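You operate a simulated robot arm through the tools that you are given. There is no shell and no other tool.

You run a simulated robot arm. Do the job below in one go: nothing can be reset, and whatever is moved stays where it is left.

## Task
Make room on the hobby table top for the white glue jar. At the end: the white glue jar stands where the clear beads jar stood; the grey keyboard plug (marked "KEYS") is on the blue plate; the clear beads jar is on the top of the jar step; the orange sponge is in the grey belts box; whatever was shut is shut again. Leave all else as you found it, and nothing knocked over. Set down upright: beads jar.

Only the result counts: the job must be done as asked and must still hold three seconds after the hand-in. Knocking over, shifting, dropping, spilling or breaking anything else fails it.

## Robot
A 5-joint arm with a two-finger parallel gripper, fixed in place. Base frame: the origin is at the foot of the arm, x ahead of it, y to its left, z up; the work surface is at about z = 0. Readings come in m, rad, newtons and seconds.
With the tool pointing down near the work surface it reaches from about 0.26 to 0.68 m from the base axis. Its first joint turns from -1.152 to 1.152 rad. The tool tilts only in the upright plane through the base axis and itself; it spins freely about its own axis. Payload 2.9 kg.
The TCP is the grasp point between the finger pads, 0.03 m short of the fingertips. In the tool frame z runs along the fingers and y along their closing line. Largest opening 0.11 m; finger width 0.02, thickness 0.01; the body of the gripper, 0.048 by 0.112 m, starts 0.055 m behind the TCP.
Orientation is that of the tool frame in the base frame, as [roll, pitch, yaw] about the fixed x, y, z axes, in that order (R = Rz(yaw) Ry(pitch) Rx(roll)). With the fingers straight down and closing along the base's y, the tool's x points along the base's -x, its y along +y and its z along -z.

## Interface
- The arm moves only by the tool servo_tool. Its argument "targets" is one flat list of numbers, 6 for each row, row after row: the shift along the base's x, y, z in mm, then the turn, a rotation vector about the base's x, y, z in rad. In form: [tx, ty, tz, ax, ay, az, tx, ty, tz, ax, ay, az, ...]. A call has 1 to 20 rows; each row shifts and turns the commanded pose from where the row before left it. "claw" is the gripper command, from -1 (shut) to 1 (fully open), values between in proportion, set as the call begins (left out, the last holds). A row lasts 0.2 s, in which the tool goes at most 0.05 m and 0.15 rad; a call with a longer step from one row to the next is refused whole, and so is a gripper value outside its range. A pose out of reach is approached as far as the arm can. The call stops where the force on the tool passes 40 N (or 10 N more than at its start, if that is more) or the arm is blocked; 0.2 s more then pass. Each finger travels about 0.108 m/s and halts on what it meets, pressing with about 20 N; the grip force reading is that of the motor and also rises with nothing between the fingers. The clock runs only during rows and for 0.2 s after the last one: add rows that do not move to give the fingers time. The reply holds the time, the measured pose of the TCP, the force on the tool along the base axes, the opening and the grip force, in the units named above and with some noise, with the torque about the TCP (base axes, N m) and any sound that the robot's microphone picked up.
- Cameras (640 x 400 px; columns grow to the right, rows downward): "scene" is fixed at [0.0554, -0.4785, 0.6083]; the picture's right is [0.51, -0.86, 0.00], its down [-0.59, -0.35, -0.73] and it looks along [0.62, 0.37, -0.69] (base axes); focal length 245 px, centre (320, 200). "wrist" rides on the gripper at [0.072, 0.017, -0.103] in the tool frame; the picture's right is [-0.23, 0.97, 0.00], its down [-0.76, -0.18, -0.62] and it looks along [-0.61, -0.14, 0.78] (tool axes); focal length 222 px, centre (320, 200). There is no depth. A picture from a camera that has moved, and an enlarged one, comes with that camera's place and axes in the base frame and with its lens. The place of the scene camera against the robot may be out by one fixed shift of up to 0.018 m in any direction.
- grab_frame(camera): a new picture of that camera. No time passes.
- inspect(camera, box): a new picture of the part [left, top, right, bottom] of that camera's present view, enlarged. No time passes.
- finish_job(): hands the job in; it is judged then, once.

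Nothing tells you positions but the pictures and the camera data. Unless the task says otherwise, let go and move clear before handing in.

The tools are called as name(argument=value, ...) on one line, values as JSON. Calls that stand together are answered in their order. servo_tool: Moves the arm, as the interface text tells. Its arguments: {"type":"object","properties":{"targets":{"type":"array","items":{"type":"number"}},"claw":{"type":"number"}},"required":["targets"]} The other tools are called the same way: grab_frame (camera) takes a picture; inspect (camera, box) takes an enlarged picture of a part of a camera's view; finish_job () hands the job in.

At the start:

```text
time: 0.0
ee_pos: [0.3057, -0.2108, 0.4035]
tool_rot: [-3.139, 0.002, 3.141]
contact_force: [-0.1, -0.1, 0.7]
moment: [0.0, 0.0, 0.02]
gripper_width: 0.1102
finger_force: 0.0
```

scene: 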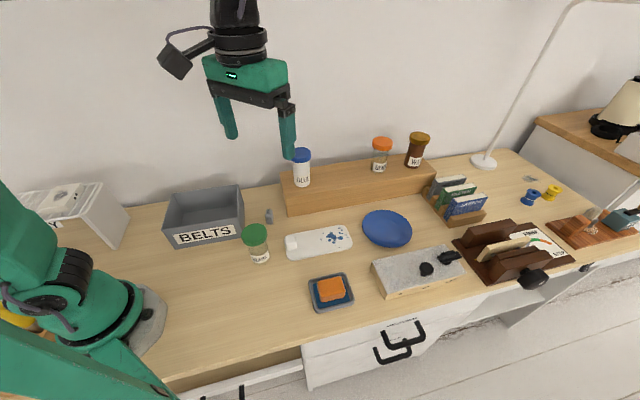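
wrist: 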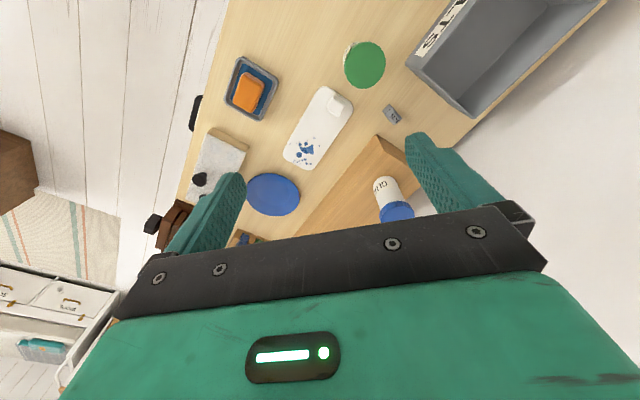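

I see a table with a step holding jars (blue lid, orange lid, brown lid), a green-lidded jar in front, a blue plate, a belts box and a sponge in a tray. I'll look closer at everything before moving.

inspect(camera="scene", box=[150, 130, 310, 280])

inspect(camera="scene", box=[270, 120, 450, 240])

inspect(camera="scene", box=[280, 220, 480, 380])

inspect(camera="scene", box=[420, 150, 640, 300])

inspect(camera="wrist", box=[180, 20, 500, 240])

inspect(camera="scene", box=[0, 160, 180, 340])

```text
2.67 times, centred on (230, 205) of scene
camera zoom: at [0.0554, -0.4785, 0.6083], right [0.51, -0.86, 0.0], down [-0.59, -0.35, -0.73], along [0.62, 0.37, -0.69], focal length 653 px, centre (560, 187)
```

zoom: 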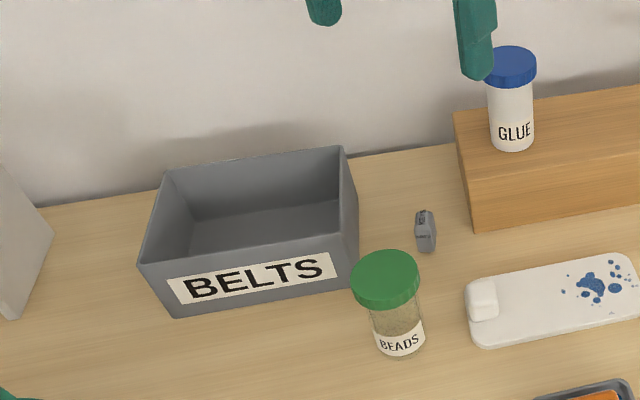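

```text
3.33 times, centred on (360, 180) of scene
camera zoom: at [0.0554, -0.4785, 0.6083], right [0.51, -0.86, 0.0], down [-0.59, -0.35, -0.73], along [0.62, 0.37, -0.69], focal length 816 px, centre (187, 267)
```

zoom: 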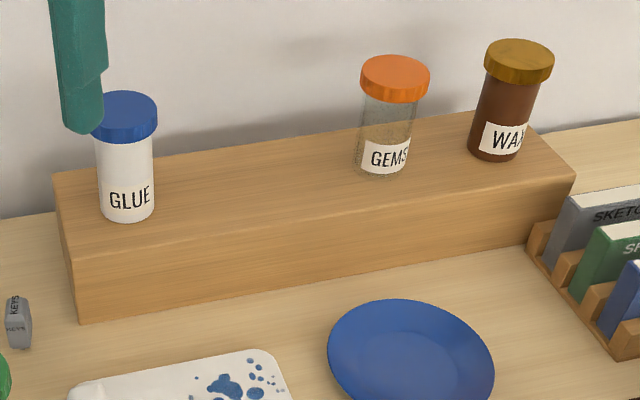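

```text
2.50 times, centred on (380, 300) of scene
camera zoom: at [0.0554, -0.4785, 0.6083], right [0.51, -0.86, 0.0], down [-0.59, -0.35, -0.73], along [0.62, 0.37, -0.69], focal length 612 px, centre (170, -50)
```

zoom: 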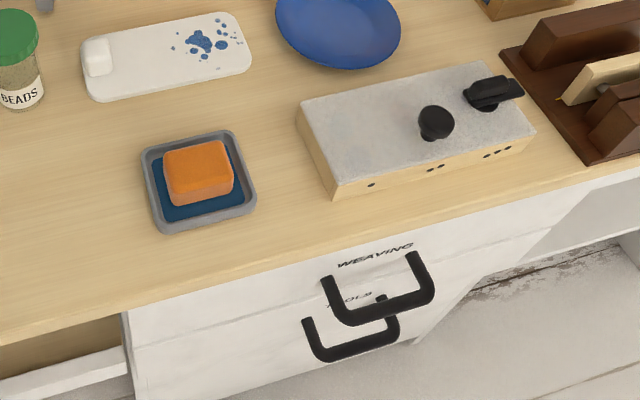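

```text
2.67 times, centred on (530, 225) of scene
camera zoom: at [0.0554, -0.4785, 0.6083], right [0.51, -0.86, 0.0], down [-0.59, -0.35, -0.73], along [0.62, 0.37, -0.69], focal length 653 px, centre (-240, 133)
```

zoom: 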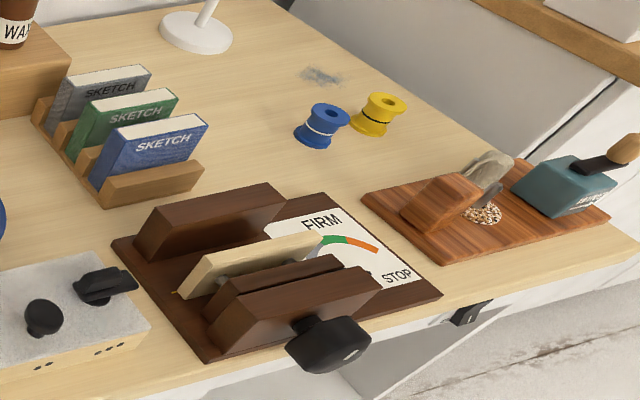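

```text
1.82 times, centred on (340, 130) of wrist
camera zoom: at [0.2346, -0.1948, 0.5073], right [0.23, 0.97, 0.0], down [0.76, -0.18, 0.62], along [0.61, -0.14, -0.78], focal length 404 px, centre (284, 327)
```

zoom: 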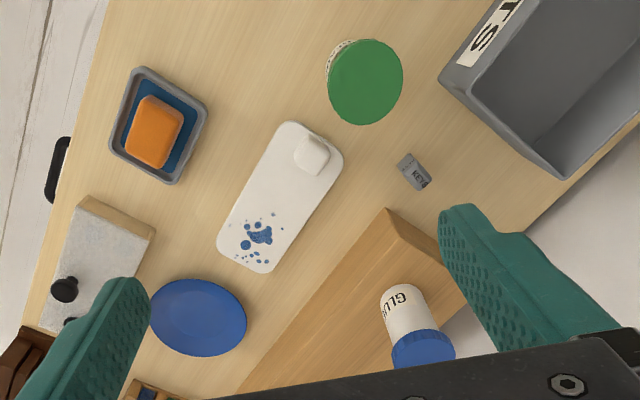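

```text
2.22 times, centred on (90, 250) of scene
camera zoom: at [0.0554, -0.4785, 0.6083], right [0.51, -0.86, 0.0], down [-0.59, -0.35, -0.73], along [0.62, 0.37, -0.69], focal length 544 px, centre (831, 89)
```

zoom: 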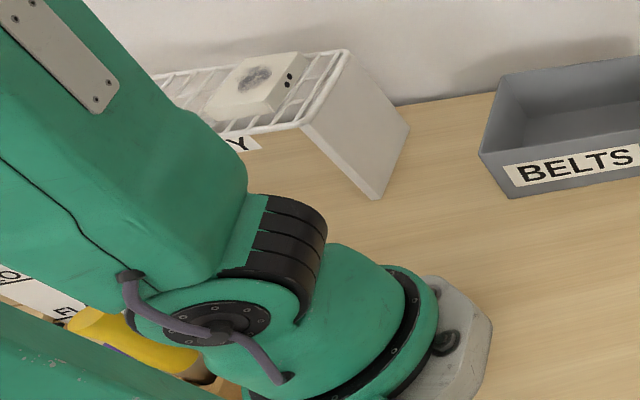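

The layout is clear: the BEADS jar is in front, GLUE is on the left end of the step, and the KEYS plug is between the box and the step. I'll turn the gripper to line up with the table and take wrist pictures to measure positions.

servo_tool(targets=[0, 0, 0, 0, 0, 0.1414, 0, 0, 0, 0, 0, 0.1414, 0, 0, 0, 0, 0, 0.1414, 0, 0, 0, 0, 0, 0.1414, 0, 0, 0, 0, 0, 0.1414], claw=1)

grab_frame(camera="wrist")

grab_frame(camera="scene")

```text
time: 1.2
ee_pos: [0.3063, -0.2109, 0.4031]
tool_rot: [-3.141, 0.0, -2.432]
contact_force: [-1.0, -0.1, -0.1]
moment: [-0.04, 0.03, 0.01]
gripper_width: 0.1097
finger_force: 0.1
```

```text
taken
camera wrist: at [0.2414, -0.2462, 0.5076], right [-0.46, 0.89, 0.0], down [0.69, 0.36, 0.62], along [0.55, 0.29, -0.78], focal length 222 px, centre (320, 200)
```

wrist: 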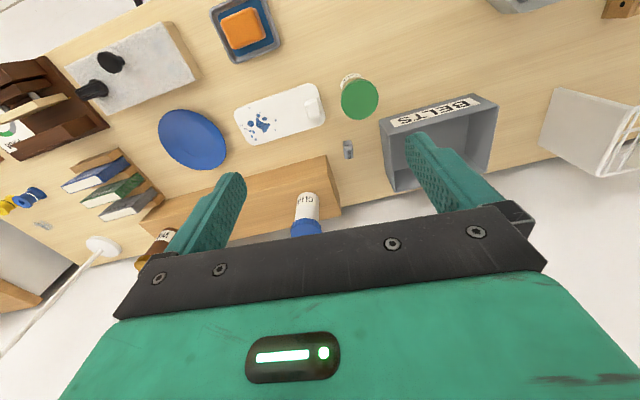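

```text
taken
```

scene: 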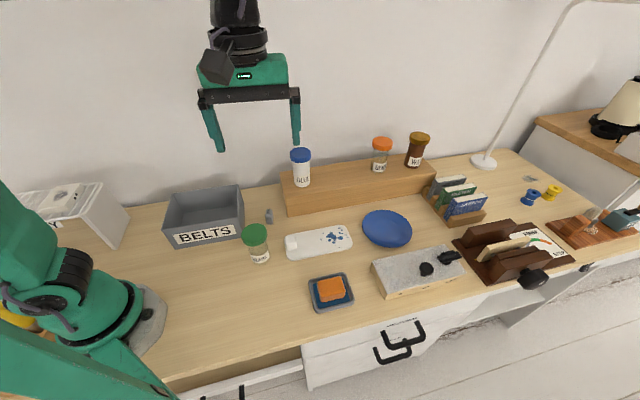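

Now the view is lined up with the table. I'll zoom in on the wrist picture to measure precisely.

inspect(camera="wrist", box=[220, 0, 380, 100])

inspect(camera="wrist", box=[320, 60, 520, 185])

inspect(camera="wrist", box=[200, 130, 360, 240])

inspect(camera="wrist", box=[100, 80, 260, 200])

```text
4.00 times, centred on (300, 50) of wrist
camera zoom: at [0.2414, -0.2462, 0.5076], right [-0.46, 0.89, 0.0], down [0.69, 0.36, 0.62], along [0.55, 0.29, -0.78], focal length 888 px, centre (400, 800)
```

zoom: 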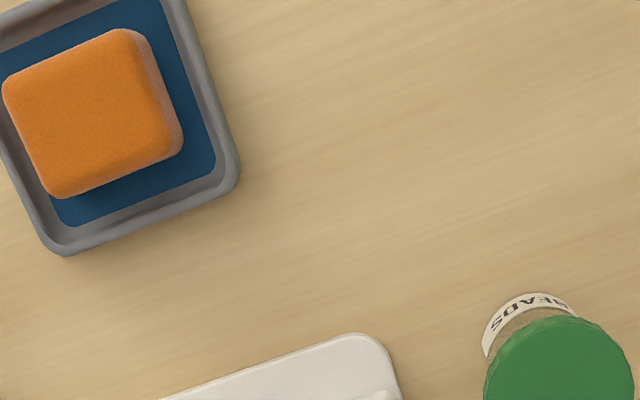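

```text
3.20 times, centred on (420, 122) of wrist
camera zoom: at [0.2414, -0.2462, 0.5076], right [-0.46, 0.89, 0.0], down [0.69, 0.36, 0.62], along [0.55, 0.29, -0.78], focal length 711 px, centre (0, 448)
```

zoom: 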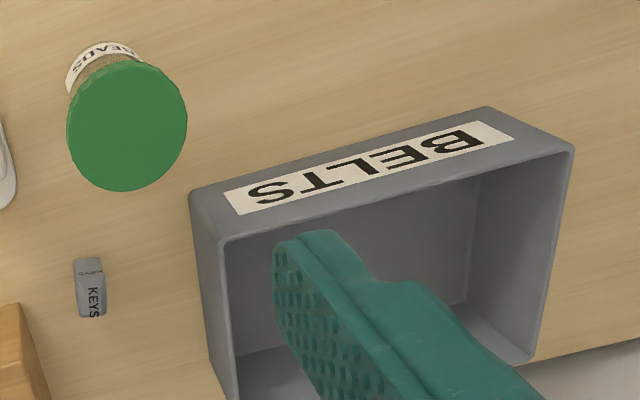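

```text
3.64 times, centred on (280, 185) of wrist
camera zoom: at [0.2414, -0.2462, 0.5076], right [-0.46, 0.89, 0.0], down [0.69, 0.36, 0.62], along [0.55, 0.29, -0.78], focal length 808 px, centre (466, 254)
```

zoom: 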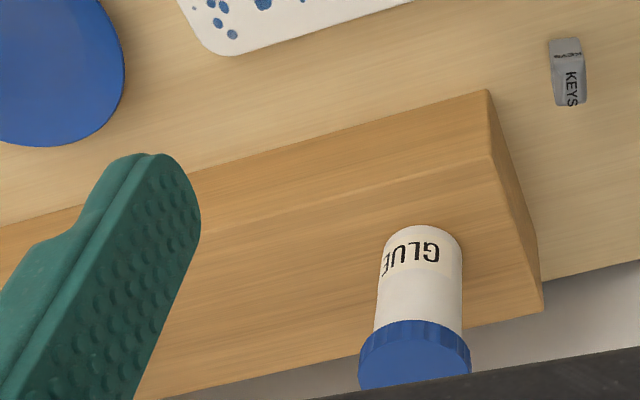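

```text
3.33 times, centred on (180, 140) of wrist
camera zoom: at [0.2414, -0.2462, 0.5076], right [-0.46, 0.89, 0.0], down [0.69, 0.36, 0.62], along [0.55, 0.29, -0.78], focal length 740 px, centre (787, 400)
```

zoom: 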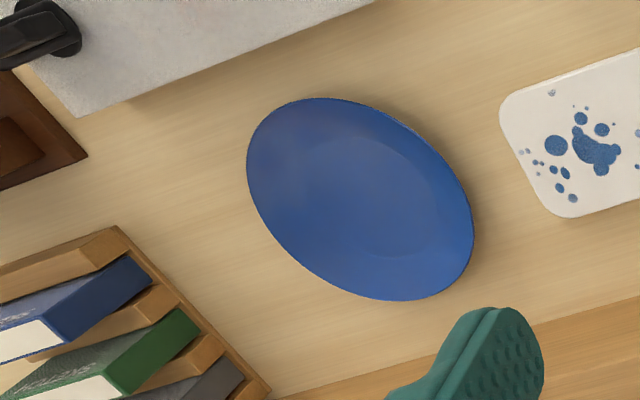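

Wrist view gives: beads jar about (0.301, -0.139) with its lid top near z=0.10, box rim at z≈0.076, and step top near z≈0.085. I'll hover above the beads jar and check.

servo_tool(targets=[-1.3, 18.1, -38, 0, 0, 0, -1.3, 18.1, -38, 0, 0, 0, -1.3, 18.1, -38, 0, 0, 0, -1.3, 18.1, -38, 0, 0, 0])

grab_frame(camera="wrist")

grab_frame(camera="scene")

```text
time: 2.2
ee_pos: [0.3023, -0.1372, 0.2504]
tool_rot: [-3.14, 0.0, -2.433]
contact_force: [-0.1, 0.3, 0.7]
moment: [-0.01, 0.03, -0.02]
gripper_width: 0.1099
finger_force: 0.1
```

```text
taken
camera wrist: at [0.2367, -0.173, 0.3531], right [-0.46, 0.89, 0.0], down [0.69, 0.36, 0.62], along [0.55, 0.29, -0.78], focal length 222 px, centre (320, 200)
```

wrist: 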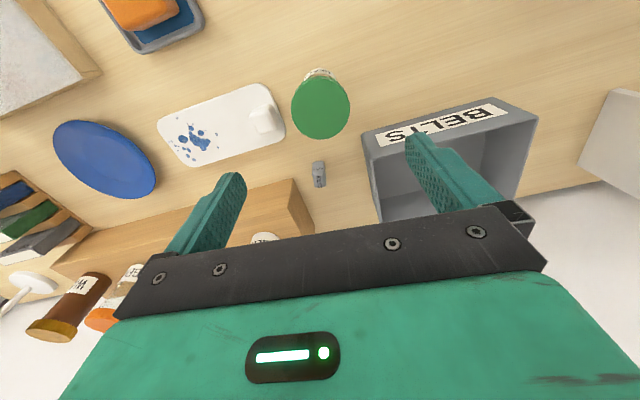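

```text
taken
```

scene: 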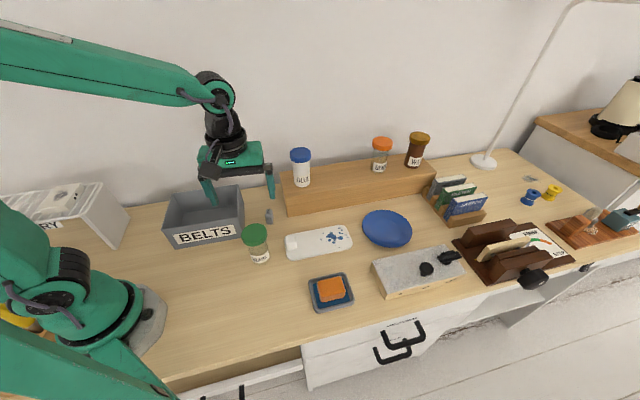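

inspect(camera="wrist", box=[260, 50, 380, 150])

inspect(camera="wrist", box=[285, 140, 355, 200])

```text
4.00 times, centred on (320, 100) of wrist
camera zoom: at [0.2367, -0.173, 0.3531], right [-0.46, 0.89, 0.0], down [0.69, 0.36, 0.62], along [0.55, 0.29, -0.78], focal length 888 px, centre (320, 600)
```

zoom: 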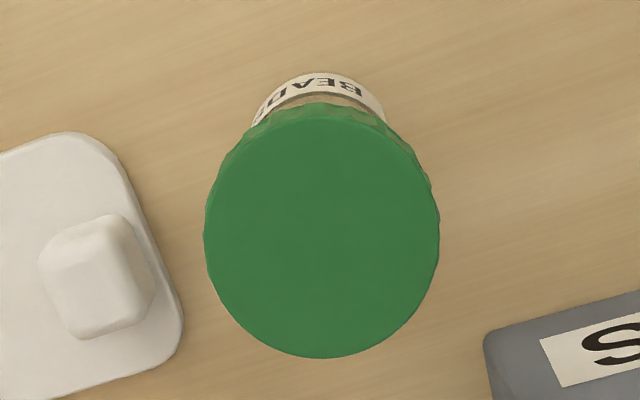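

```text
6.67 times, centred on (320, 170) of wrist
camera zoom: at [0.2367, -0.173, 0.3531], right [-0.46, 0.89, 0.0], down [0.69, 0.36, 0.62], along [0.55, 0.29, -0.78], focal length 1481 px, centre (320, 400)
```

zoom: 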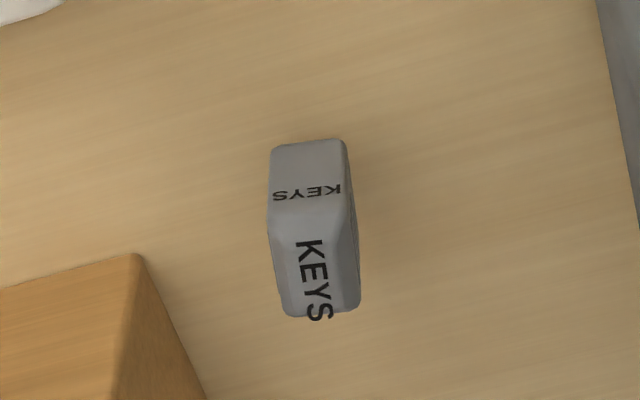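

The gripper is centred over the beads jar, with the lid about 65 mm wide. I'll narrow the opening slightly so the finger stays off the palette, then lower to the lid.

servo_tool(targets=[0.7, -0.8, -30, 0, 0, 0, 0, 0, -40, 0, 0, 0, 0, 0, -40, 0, 0, 0, 0, 0, -30, 0, 0, 0, 0, 0, -25, 0, 0, 0], claw=0.64)

grab_frame(camera="wrist")

inspect(camera="scene", box=[170, 130, 350, 290])

```text
time: 3.4
ee_pos: [0.2995, -0.1393, 0.0864]
tool_rot: [-3.141, 0.0, -2.435]
contact_force: [0.4, 0.6, 0.7]
moment: [-0.06, -0.02, 0.03]
gripper_width: 0.0903
finger_force: 0.0
```

```text
taken
camera wrist: at [0.2353, -0.1743, 0.1897], right [-0.46, 0.89, 0.0], down [0.69, 0.36, 0.62], along [0.55, 0.29, -0.78], focal length 222 px, centre (320, 200)
```

wrist: 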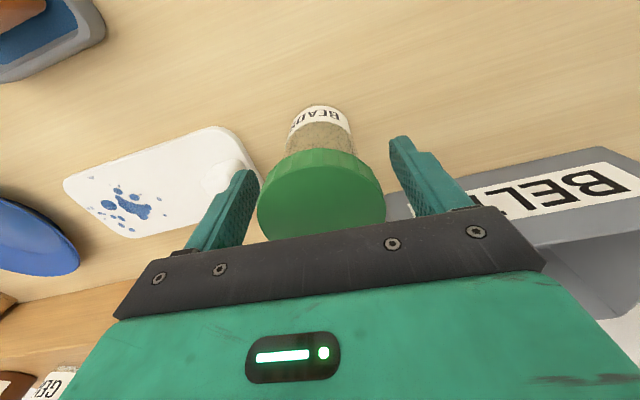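

```text
2.50 times, centred on (260, 210) of scene
camera zoom: at [0.0554, -0.4785, 0.6083], right [0.51, -0.86, 0.0], down [-0.59, -0.35, -0.73], along [0.62, 0.37, -0.69], focal length 612 px, centre (470, 175)
```

zoom: 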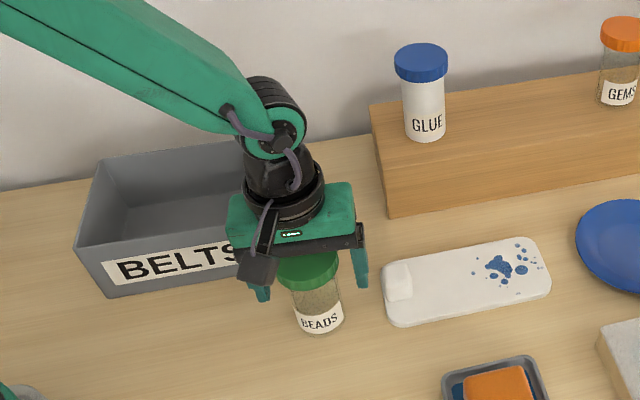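

The fingers straddle the lid evenly. Closing now.

servo_tool(targets=[0, 0, 0, 0, 0, 0, 0, 0, 0, 0, 0, 0, 0, 0, 0, 0, 0, 0, 0, 0, 0, 0, 0, 0], claw=-1)

grab_frame(camera="wrist")

```text
time: 4.4
ee_pos: [0.2994, -0.1389, 0.0868]
tool_rot: [3.14, 0.0, -2.435]
contact_force: [-0.9, 0.6, -1.8]
moment: [0.0, 0.03, 0.02]
gripper_width: 0.0623
finger_force: 20.2
```

```text
taken
camera wrist: at [0.2354, -0.1743, 0.19], right [-0.46, 0.89, 0.0], down [0.69, 0.36, 0.62], along [0.55, 0.29, -0.78], focal length 222 px, centre (320, 200)
```

wrist: 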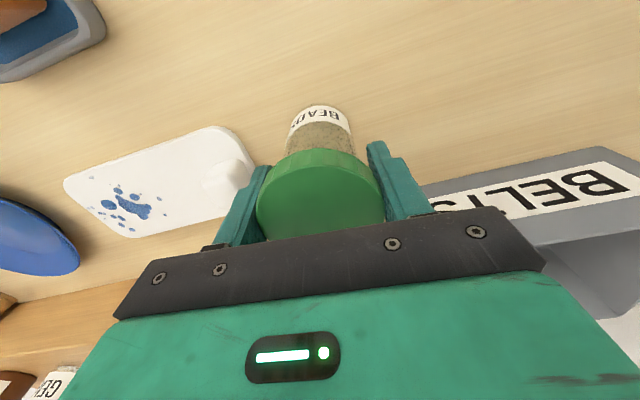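

Gripped at 62 mm. Lifting slightly to check that the jar comes along.

servo_tool(targets=[0, 0, 10, 0, 0, 0, 0, 0, 20, 0, 0, 0, 0, 0, 20, 0, 0, 0])

grab_frame(camera="wrist")

inspect(camera="scene", box=[170, 130, 350, 290])

```text
time: 5.2
ee_pos: [0.3011, -0.1386, 0.1377]
tool_rot: [3.14, 0.0, -2.434]
contact_force: [0.0, -0.4, -1.1]
moment: [0.0, 0.02, -0.02]
gripper_width: 0.0619
finger_force: 20.6
```

```text
taken
camera wrist: at [0.2363, -0.1744, 0.2412], right [-0.46, 0.89, 0.0], down [0.69, 0.36, 0.62], along [0.55, 0.29, -0.78], focal length 222 px, centre (320, 200)
```

wrist: 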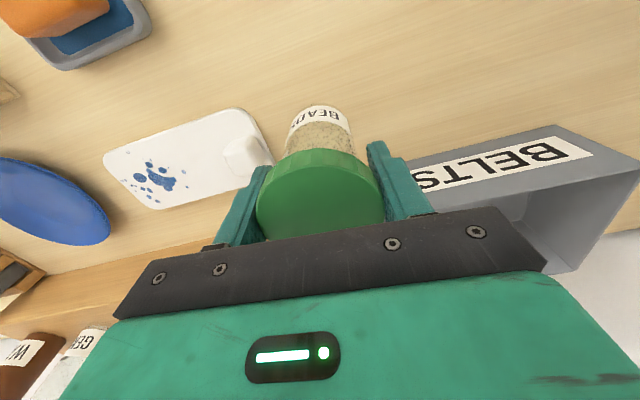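

```text
2.50 times, centred on (260, 210) of scene
camera zoom: at [0.0554, -0.4785, 0.6083], right [0.51, -0.86, 0.0], down [-0.59, -0.35, -0.73], along [0.62, 0.37, -0.69], focal length 612 px, centre (470, 175)
```

zoom: 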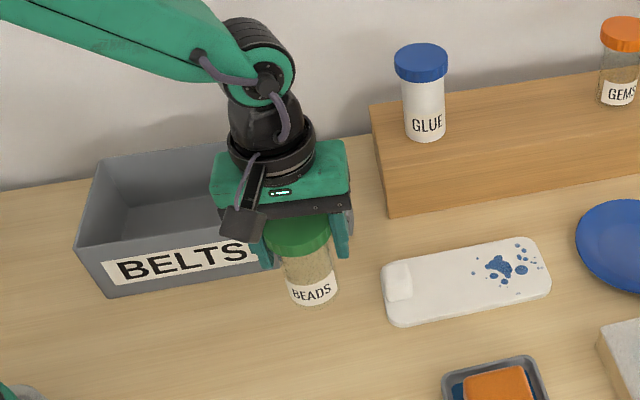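

The jar is firmly held. I'll raise it well clear and carry it over the step, to the right of the glue jar.

servo_tool(targets=[0, 0, 41, 0, 0, 0, 0, 0, 41, 0, 0, 0, 0, 0, 41, 0, 0, 0, 0, 0, 41, 0, 0, 0, 35, -6.6, 0, 0, 0, 0, 35, -6.6, 0, 0, 0, 0, 35, -6.6, 0, 0, 0, 0, 35, -6.6, 0, 0, 0, 0, 35, -6.6, 0, 0, 0, 0, 35, -6.6, 0, 0, 0, 0])

grab_frame(camera="wrist")

grab_frame(camera="scene")

```text
time: 7.4
ee_pos: [0.5094, -0.1774, 0.3008]
tool_rot: [-3.141, 0.002, -2.434]
contact_force: [0.7, 1.1, -2.2]
moment: [0.0, 0.01, 0.02]
gripper_width: 0.062
finger_force: 19.8
```

```text
taken
camera wrist: at [0.445, -0.2139, 0.4038], right [-0.46, 0.89, 0.0], down [0.69, 0.36, 0.62], along [0.55, 0.29, -0.78], focal length 222 px, centre (320, 200)
```

wrist: 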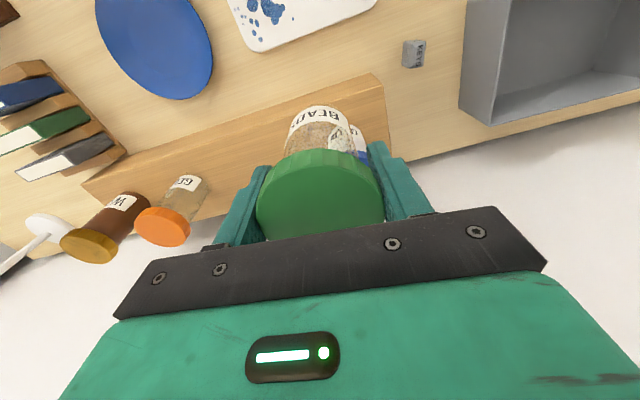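

```text
taken
```

scene: 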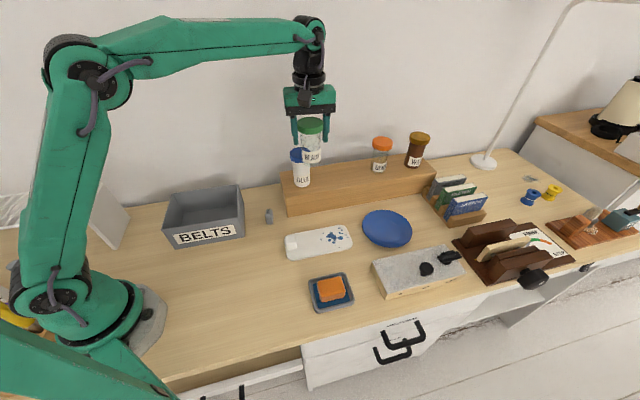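

inspect(camera="wrist", box=[80, 60, 240, 270])

inspect(camera="wrist", box=[250, 60, 430, 180])

```text
1.90 times, centred on (160, 165) of wrist
camera zoom: at [0.445, -0.2139, 0.4038], right [-0.46, 0.89, 0.0], down [0.69, 0.36, 0.62], along [0.55, 0.29, -0.78], focal length 423 px, centre (625, 267)
```

zoom: 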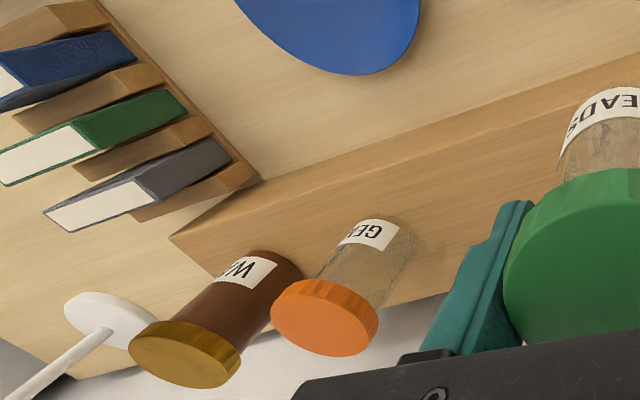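

```text
3.33 times, centred on (340, 120) of wrist
camera zoom: at [0.445, -0.2139, 0.4038], right [-0.46, 0.89, 0.0], down [0.69, 0.36, 0.62], along [0.55, 0.29, -0.78], focal length 740 px, centre (253, 467)
```

zoom: 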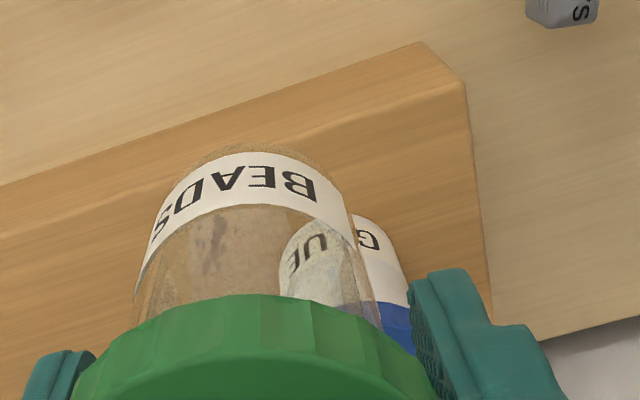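

Step top comes out at z≈0.086 and there is a wide gap between glue and gems. I'll move over the target spot and come down to just above the step.

servo_tool(targets=[35, -6.7, 0, 0, 0, 0, 35, -6.7, 0, 0, 0, 0, 35, -6.6, 0, 0, 0, 0, 0, 0, -35, 0, 0, 0, 0, 0, -35, 0, 0, 0, 0, 0, -35, 0, 0, 0])

grab_frame(camera="wrist")

inspect(camera="scene", box=[260, 80, 440, 230])

```text
time: 8.8
ee_pos: [0.5965, -0.1928, 0.1858]
tool_rot: [-3.142, 0.0, -2.435]
contact_force: [0.5, -0.1, -1.1]
moment: [-0.01, 0.01, 0.02]
gripper_width: 0.062
finger_force: 19.8
out of reach, approached as far as the arm can: row 3
```

```text
taken
camera wrist: at [0.5313, -0.228, 0.2899], right [-0.46, 0.89, 0.0], down [0.69, 0.36, 0.62], along [0.55, 0.29, -0.78], focal length 222 px, centre (320, 200)
```

wrist: 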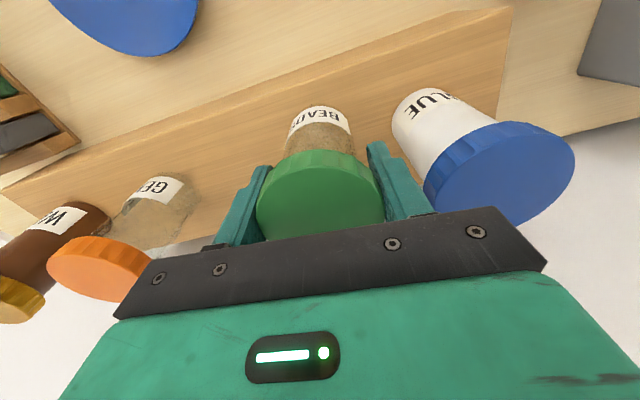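

```text
2.67 times, centred on (350, 155) of scene
camera zoom: at [0.0554, -0.4785, 0.6083], right [0.51, -0.86, 0.0], down [-0.59, -0.35, -0.73], along [0.62, 0.37, -0.69], focal length 653 px, centre (240, 320)
```

zoom: 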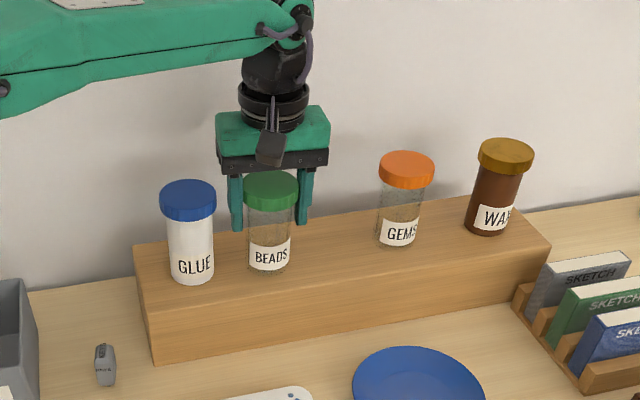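

The reach was clipped a little at height; the jar is now about 14 mm over the step and slightly close to the glue jar. I'll shift it a bit to the right along the step at this lower height.

servo_tool(targets=[8.5, -6, 0, 0, 0, 0, 8.5, -6, 0, 0, 0, 0])

inspect(camera="scene", box=[260, 80, 440, 230])

grab_frame(camera="wrist")

```text
time: 9.4
ee_pos: [0.6134, -0.2044, 0.1863]
tool_rot: [3.14, 0.0, -2.435]
contact_force: [-0.3, 0.1, -1.7]
moment: [0.0, 0.0, -0.02]
gripper_width: 0.062
finger_force: 20.6
```

```text
2.67 times, centred on (350, 155) of scene
camera zoom: at [0.0554, -0.4785, 0.6083], right [0.51, -0.86, 0.0], down [-0.59, -0.35, -0.73], along [0.62, 0.37, -0.69], focal length 653 px, centre (240, 320)
```

zoom: 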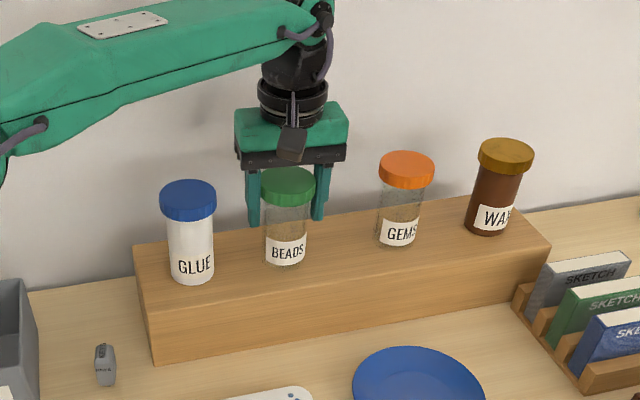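

```text
taken
camera wrist: at [0.5492, -0.2397, 0.2894], right [-0.46, 0.89, 0.0], down [0.69, 0.36, 0.62], along [0.55, 0.29, -0.78], focal length 222 px, centre (320, 200)
```

wrist: 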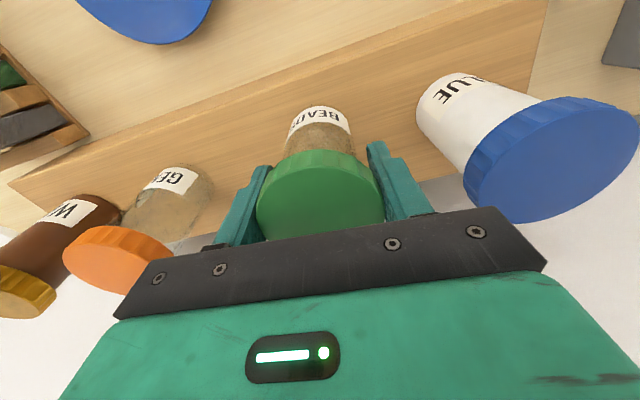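

servo_tool(targets=[0, 0, -3, 0, 0, 0, 0, 0, -3, 0, 0, 0, 0, 0, -3, 0, 0, 0, 0, 0, -2, 0, 0, 0])

inspect(camera="scene", box=[310, 110, 370, 170])

```text
time: 10.4
ee_pos: [0.6136, -0.2039, 0.1762]
tool_rot: [3.141, 0.001, -2.433]
contact_force: [0.7, 0.5, -1.0]
moment: [0.01, 0.01, -0.02]
gripper_width: 0.0623
finger_force: 19.4
```

```text
6.67 times, centred on (340, 140) of scene
camera zoom: at [0.0554, -0.4785, 0.6083], right [0.51, -0.86, 0.0], down [-0.59, -0.35, -0.73], along [0.62, 0.37, -0.69], focal length 1632 px, centre (187, 600)
```

zoom: 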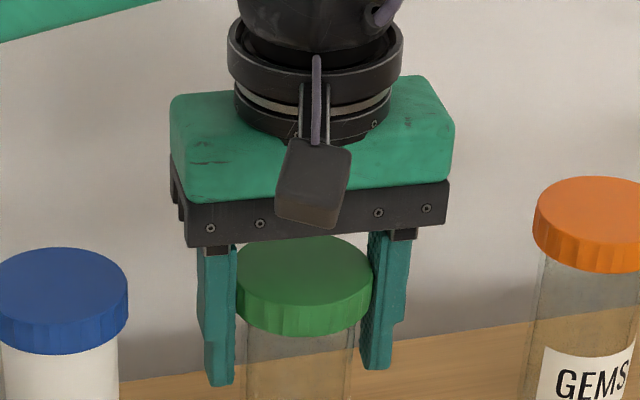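

servo_tool(targets=[0, 0, -1, 0, 0, 0, 0, 0, -1, 0, 0, 0])

inspect(camera="scene", box=[300, 150, 380, 210])

```text
time: 11.0
ee_pos: [0.6139, -0.2033, 0.1762]
tool_rot: [-3.14, 0.001, -2.435]
contact_force: [-5.6, 3.5, 13.1]
moment: [0.26, 0.29, 0.01]
gripper_width: 0.0622
finger_force: 20.1
```

```text
6.67 times, centred on (340, 180) of scene
camera zoom: at [0.0553, -0.4785, 0.6084], right [0.51, -0.86, 0.0], down [-0.59, -0.35, -0.73], along [0.62, 0.37, -0.69], focal length 1632 px, centre (187, 333)
```

zoom: 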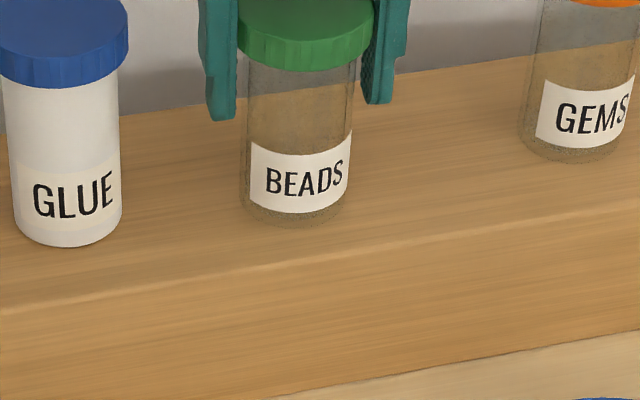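

The jar has touched down on the step (upward force). I'll ease off by 1 mm, open partly, and wait.

servo_tool(targets=[0, 0, 1, 0, 0, 0])

servo_tool(targets=[0, 0, 0, 0, 0, 0, 0, 0, 0, 0, 0, 0, 0, 0, 0, 0, 0, 0], claw=0.45)

inspect(camera="scene", box=[270, 110, 390, 210])

grab_frame(camera="wrist")

```text
time: 11.4
ee_pos: [0.6144, -0.2048, 0.1759]
tool_rot: [-3.139, 0.002, -2.435]
contact_force: [-3.5, 2.0, 14.1]
moment: [0.15, 0.15, 0.02]
gripper_width: 0.0622
finger_force: 20.2
```

```text
time: 12.2
ee_pos: [0.6138, -0.2048, 0.1748]
tool_rot: [-3.141, 0.0, -2.435]
contact_force: [-0.4, -0.5, -1.1]
moment: [-0.01, 0.02, -0.01]
gripper_width: 0.08
finger_force: 0.1
```

```text
4.00 times, centred on (330, 160) of scene
camera zoom: at [0.0554, -0.4785, 0.6083], right [0.51, -0.86, 0.0], down [-0.59, -0.35, -0.73], along [0.62, 0.37, -0.69], focal length 979 px, centre (280, 360)
```

zoom: 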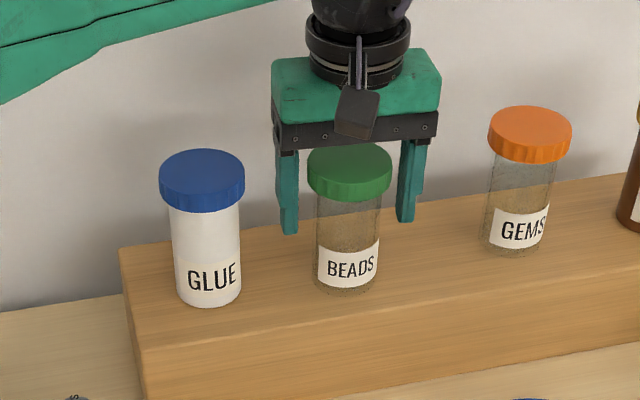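

```text
taken
camera wrist: at [0.5494, -0.2396, 0.2777], right [-0.46, 0.89, 0.0], down [0.69, 0.36, 0.62], along [0.55, 0.29, -0.78], focal length 222 px, centre (320, 200)
```

wrist: 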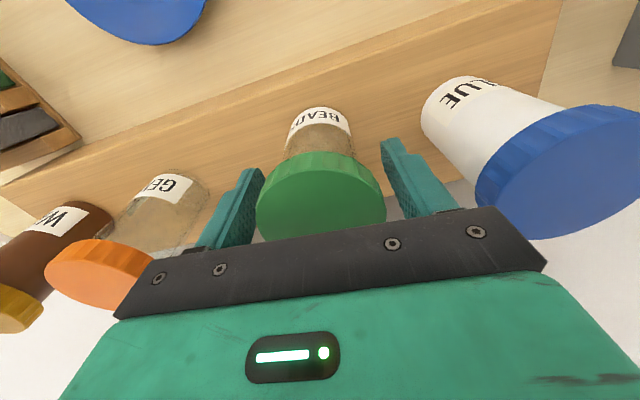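

Beads jar stands upright on the step and is free. Rising straight up in small steps.

servo_tool(targets=[0, 0, 15, 0, 0, 0, 0, 0, 20, 0, 0, 0, 0, 0, 18, 0, 0, 0])

inspect(camera="scene", box=[270, 90, 390, 210])

```text
time: 13.0
ee_pos: [0.6141, -0.2036, 0.2276]
tool_rot: [-3.141, 0.001, -2.435]
contact_force: [-0.1, 0.4, 1.1]
moment: [0.06, 0.0, -0.02]
gripper_width: 0.0797
finger_force: 0.1
```

```text
3.33 times, centred on (330, 150) of scene
camera zoom: at [0.0554, -0.4785, 0.6083], right [0.51, -0.86, 0.0], down [-0.59, -0.35, -0.73], along [0.62, 0.37, -0.69], focal length 816 px, centre (287, 367)
```

zoom: 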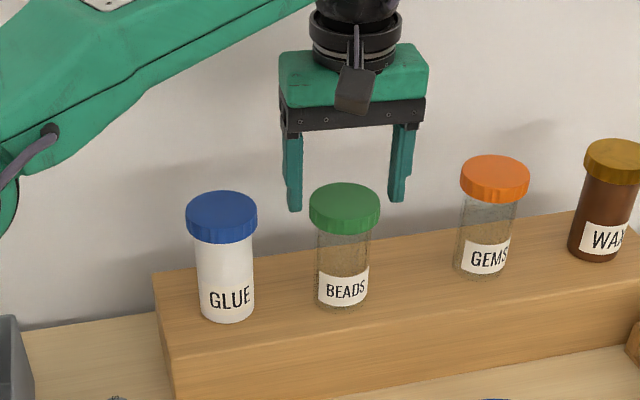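

servo_tool(targets=[-12, 6, 42, 0, 0, 0, -15, 25, 30, 0, 0, 0, -17, 28, 25, 0, 0, 0, -18, 29, 15, 0, 0, 0, 0, 0, 0, 0, 0, 0], claw=0.5)

grab_frame(camera="wrist")

grab_frame(camera="scene")

```text
time: 14.2
ee_pos: [0.5511, -0.117, 0.3402]
tool_rot: [-3.14, 0.0, -2.435]
contact_force: [0.7, 0.0, -0.5]
moment: [-0.01, -0.01, 0.0]
gripper_width: 0.0826
finger_force: 0.1
```

```text
taken
camera wrist: at [0.4868, -0.1528, 0.4439], right [-0.46, 0.89, 0.0], down [0.69, 0.36, 0.62], along [0.55, 0.29, -0.78], focal length 222 px, centre (320, 200)
```

wrist: 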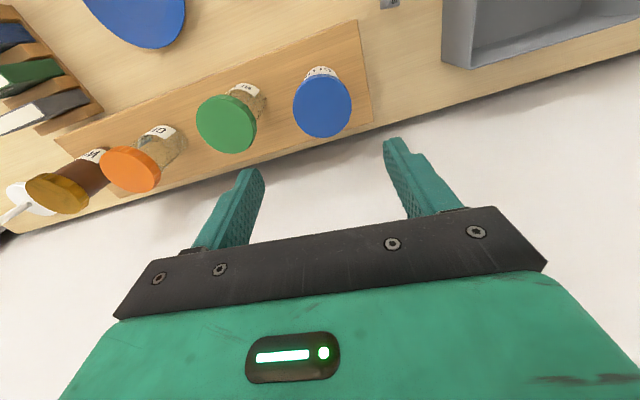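

```text
taken
```

scene: 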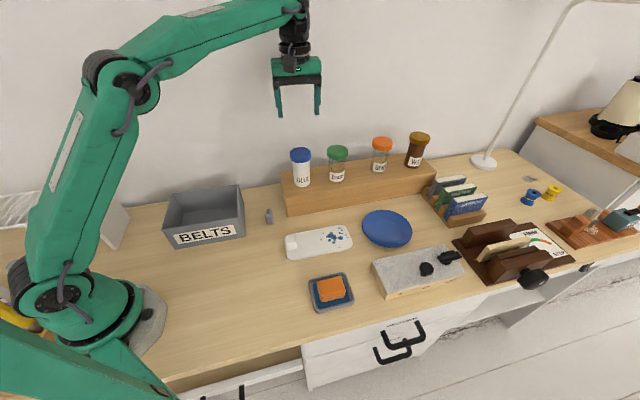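

inspect(camera="wrist", box=[180, 10, 380, 160])

inspect(camera="wrist", box=[280, 50, 370, 150])

```text
2.67 times, centred on (280, 85) of wrist
camera zoom: at [0.4868, -0.1528, 0.4439], right [-0.46, 0.89, 0.0], down [0.69, 0.36, 0.62], along [0.55, 0.29, -0.78], focal length 592 px, centre (427, 507)
```

zoom: 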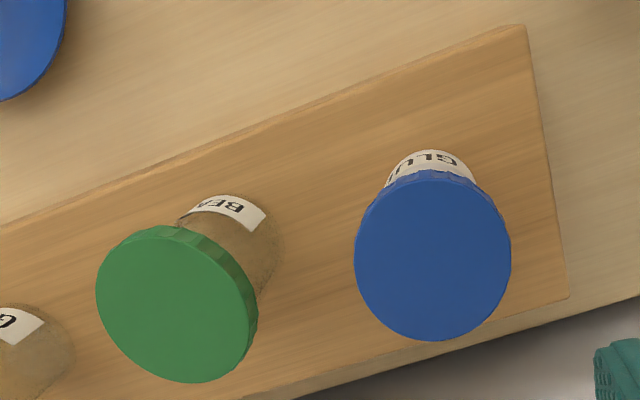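

```text
4.00 times, centred on (325, 100) of wrist
camera zoom: at [0.4868, -0.1528, 0.4439], right [-0.46, 0.89, 0.0], down [0.69, 0.36, 0.62], along [0.55, 0.29, -0.78], focal length 888 px, centre (300, 600)
```

zoom: 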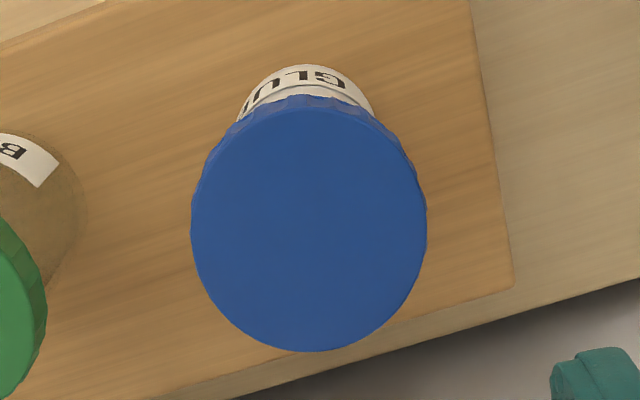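

Glue jar is at about (0.550, -0.117), directly under the gripper, and the beads jar is 108 mm away, so the fingers fit between. Lowering to its lid.

servo_tool(targets=[-1, 0, -40, 0, 0, 0, 0, 0, -40, 0, 0, 0, 0, 0, -35, 0, 0, 0, 0, 0, -28, 0, 0, 0, 0, 0, -20, 0, 0, 0], claw=0.5)

grab_frame(camera="wrist")

inspect(camera="scene", box=[250, 90, 370, 210])

```text
time: 15.4
ee_pos: [0.5505, -0.1174, 0.1755]
tool_rot: [-3.141, 0.001, -2.435]
contact_force: [0.8, 0.3, -0.2]
moment: [-0.02, -0.02, 0.03]
gripper_width: 0.0825
finger_force: 0.1
```

```text
taken
camera wrist: at [0.4856, -0.1531, 0.2799], right [-0.46, 0.89, 0.0], down [0.69, 0.36, 0.62], along [0.55, 0.29, -0.78], focal length 222 px, centre (320, 200)
```

wrist: 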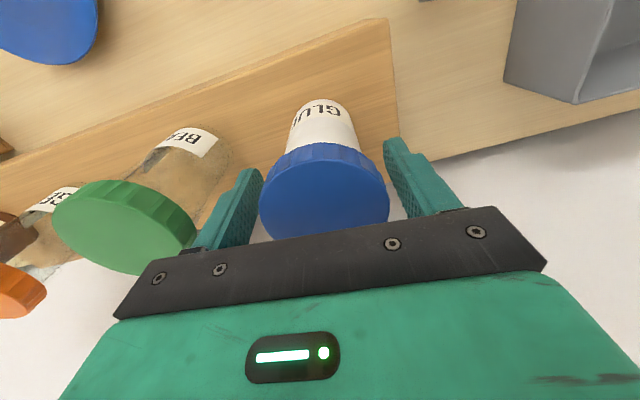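

```text
3.33 times, centred on (310, 150) of scene
camera zoom: at [0.0554, -0.4785, 0.6083], right [0.51, -0.86, 0.0], down [-0.59, -0.35, -0.73], along [0.62, 0.37, -0.69], focal length 816 px, centre (353, 367)
```

zoom: 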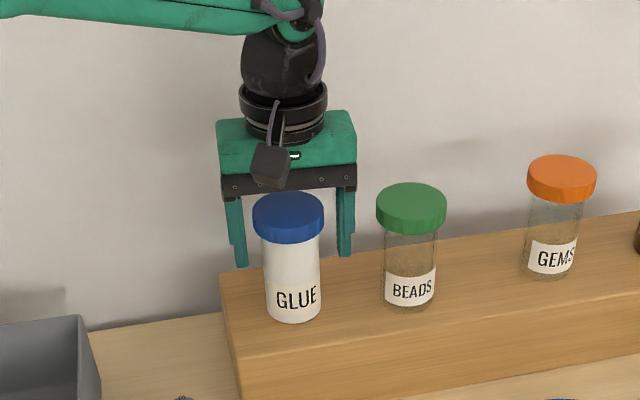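

servo_tool(targets=[-2.6, -2.3, 0, 0, 0, 0])

grab_frame(camera="wrist")

```text
time: 15.8
ee_pos: [0.5473, -0.1199, 0.1772]
tool_rot: [-3.141, 0.001, -2.434]
contact_force: [0.6, 0.2, -0.1]
moment: [-0.01, -0.01, 0.0]
gripper_width: 0.0826
finger_force: 0.1
```

```text
taken
camera wrist: at [0.4833, -0.1549, 0.2799], right [-0.46, 0.89, 0.0], down [0.69, 0.36, 0.62], along [0.55, 0.29, -0.78], focal length 222 px, centre (320, 200)
```

wrist: 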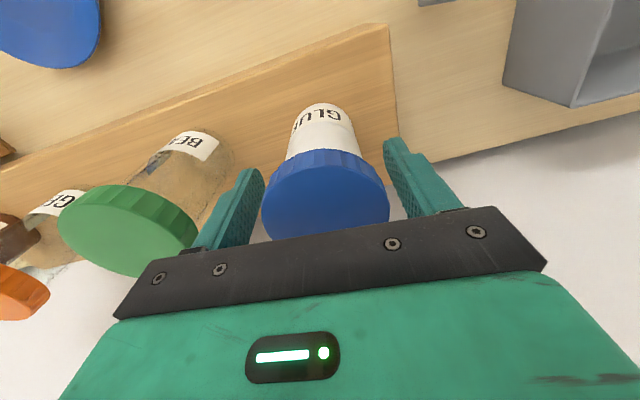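

servo_tool(targets=[-1, 1.1, 0, 0, 0, 0])

servo_tool(targets=[0, 0, 0, 0, 0, 0, 0, 0, 0, 0, 0, 0, 0, 0, 0, 0, 0, 0], claw=-1)

grab_frame(camera="wrist")

```text
time: 16.2
ee_pos: [0.5467, -0.1181, 0.1773]
tool_rot: [3.142, -0.001, -2.436]
contact_force: [0.3, 0.1, 0.1]
moment: [0.02, -0.02, -0.02]
gripper_width: 0.0828
finger_force: 0.0
```

```text
time: 17.0
ee_pos: [0.5474, -0.119, 0.1763]
tool_rot: [3.141, 0.0, -2.434]
contact_force: [-0.6, 0.6, 1.6]
moment: [0.03, 0.03, 0.0]
gripper_width: 0.062
finger_force: 19.7
```

```text
taken
camera wrist: at [0.482, -0.1537, 0.2803], right [-0.46, 0.89, 0.0], down [0.69, 0.36, 0.62], along [0.55, 0.29, -0.78], focal length 222 px, centre (320, 200)
```

wrist: 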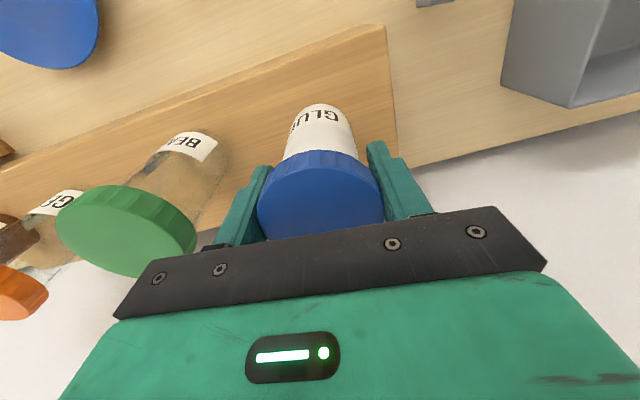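

Glue is gripped the same way as the beads jar was. Lifting and carrying it back over the beads jar's old spot.

servo_tool(targets=[0, 0, 15, 0, 0, 0, 0, 0, 35, 0, 0, 0, 0, 0, 40, 0, 0, 0, 0, 0, 34, 0, 0, 0, -41.1, -3.3, 0, 0, 0, 0, -41.1, -3.3, 0, 0, 0, 0, -41.1, -3.3, 0, 0, 0, 0, -41.1, -3.3, 0, 0, 0, 0, -41.1, -3.3, 0, 0, 0, 0, -41.1, -3.4, 0, 0, 0, 0, 0, 0, 0, 0, 0, 0])

grab_frame(camera="wrist")

grab_frame(camera="scene")

```text
time: 19.4
ee_pos: [0.3018, -0.137, 0.2981]
tool_rot: [3.141, 0.0, -2.435]
contact_force: [-0.4, -0.2, -3.2]
moment: [0.02, 0.03, -0.01]
gripper_width: 0.0618
finger_force: 20.1
```

```text
taken
camera wrist: at [0.2382, -0.172, 0.4029], right [-0.46, 0.89, 0.0], down [0.69, 0.36, 0.62], along [0.55, 0.29, -0.78], focal length 222 px, centre (320, 200)
```

wrist: 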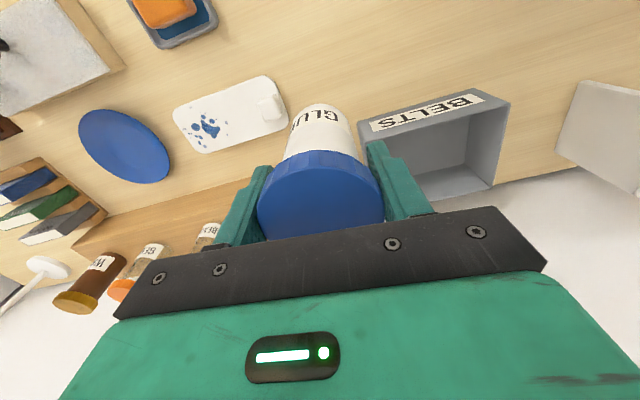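

```text
taken
```

scene: 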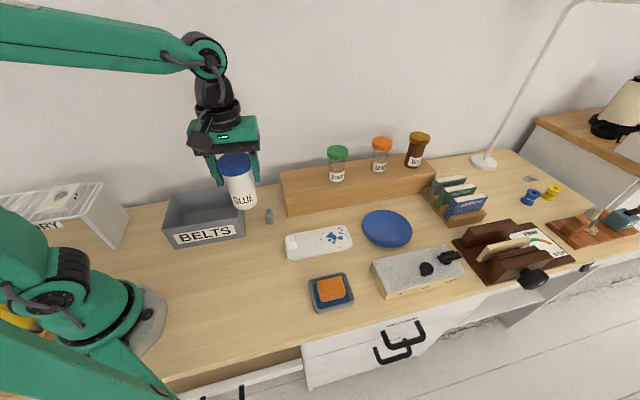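

servo_tool(targets=[-2, -2, -40, 0, 0, 0, 0, 0, -40, 0, 0, 0, 0, 0, -40, 0, 0, 0, 0, 0, -40, 0, 0, 0, 0, 0, 0, 0, 0, 0])

grab_frame(camera="wrist")

inspect(camera="scene", box=[170, 130, 350, 290])

```text
time: 20.6
ee_pos: [0.3004, -0.1391, 0.1397]
tool_rot: [3.141, -0.001, -2.435]
contact_force: [-0.2, -0.1, -2.5]
moment: [0.01, 0.02, -0.02]
gripper_width: 0.0618
finger_force: 19.9
```

```text
taken
camera wrist: at [0.2352, -0.1736, 0.2421], right [-0.46, 0.89, 0.0], down [0.69, 0.36, 0.62], along [0.55, 0.29, -0.78], focal length 222 px, centre (320, 200)
```

wrist: 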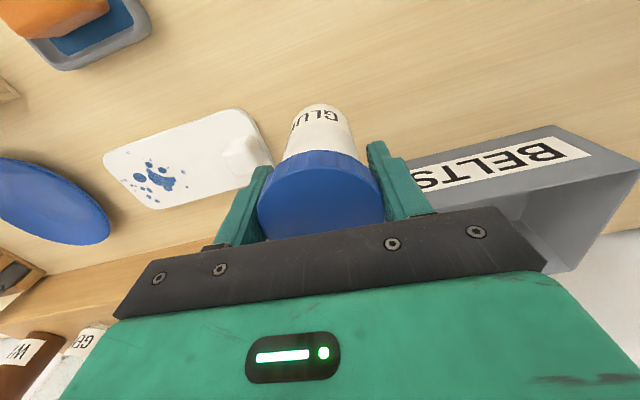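

```text
2.50 times, centred on (260, 210) of scene
camera zoom: at [0.0554, -0.4785, 0.6083], right [0.51, -0.86, 0.0], down [-0.59, -0.35, -0.73], along [0.62, 0.37, -0.69], focal length 612 px, centre (470, 175)
```

zoom: 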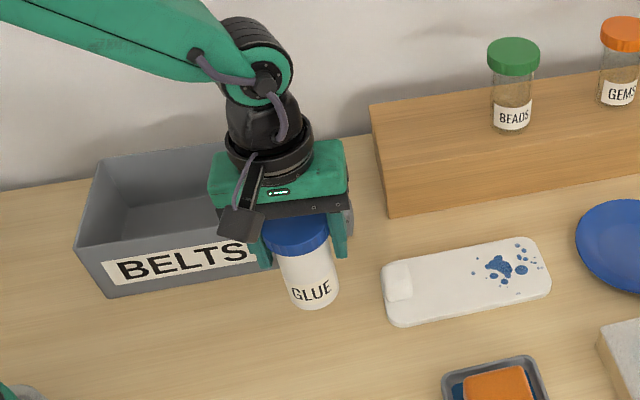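

The view matches the one from when the beads jar was lifted here, so the spot is right. Lowering to near the table, then slowly to contact.

servo_tool(targets=[0, 0, -25, 0, 0, 0, 0, 0, -18, 0, 0, 0, 0, 0, -4, 0, 0, 0])

servo_tool(targets=[0, 0, -1.5, 0, 0, 0, 0, 0, -1.5, 0, 0, 0])

```text
time: 21.4
ee_pos: [0.2981, -0.1392, 0.0935]
tool_rot: [-3.14, 0.002, -2.434]
contact_force: [0.1, 0.2, -2.0]
moment: [0.0, 0.0, 0.01]
gripper_width: 0.0621
finger_force: 19.6
```

```text
time: 22.0
ee_pos: [0.2991, -0.1378, 0.0902]
tool_rot: [3.141, 0.0, -2.433]
contact_force: [1.2, -0.8, -2.2]
moment: [0.01, 0.02, -0.01]
gripper_width: 0.0618
finger_force: 19.8
```

servo_tool(targets=[0, 0, -1.5, 0, 0, 0, 0, 0, -1, 0, 0, 0])

```text
time: 22.6
ee_pos: [0.2981, -0.1387, 0.0871]
tool_rot: [3.141, 0.0, -2.435]
contact_force: [0.3, 1.2, -3.1]
moment: [0.02, 0.02, 0.02]
gripper_width: 0.062
finger_force: 19.8
```

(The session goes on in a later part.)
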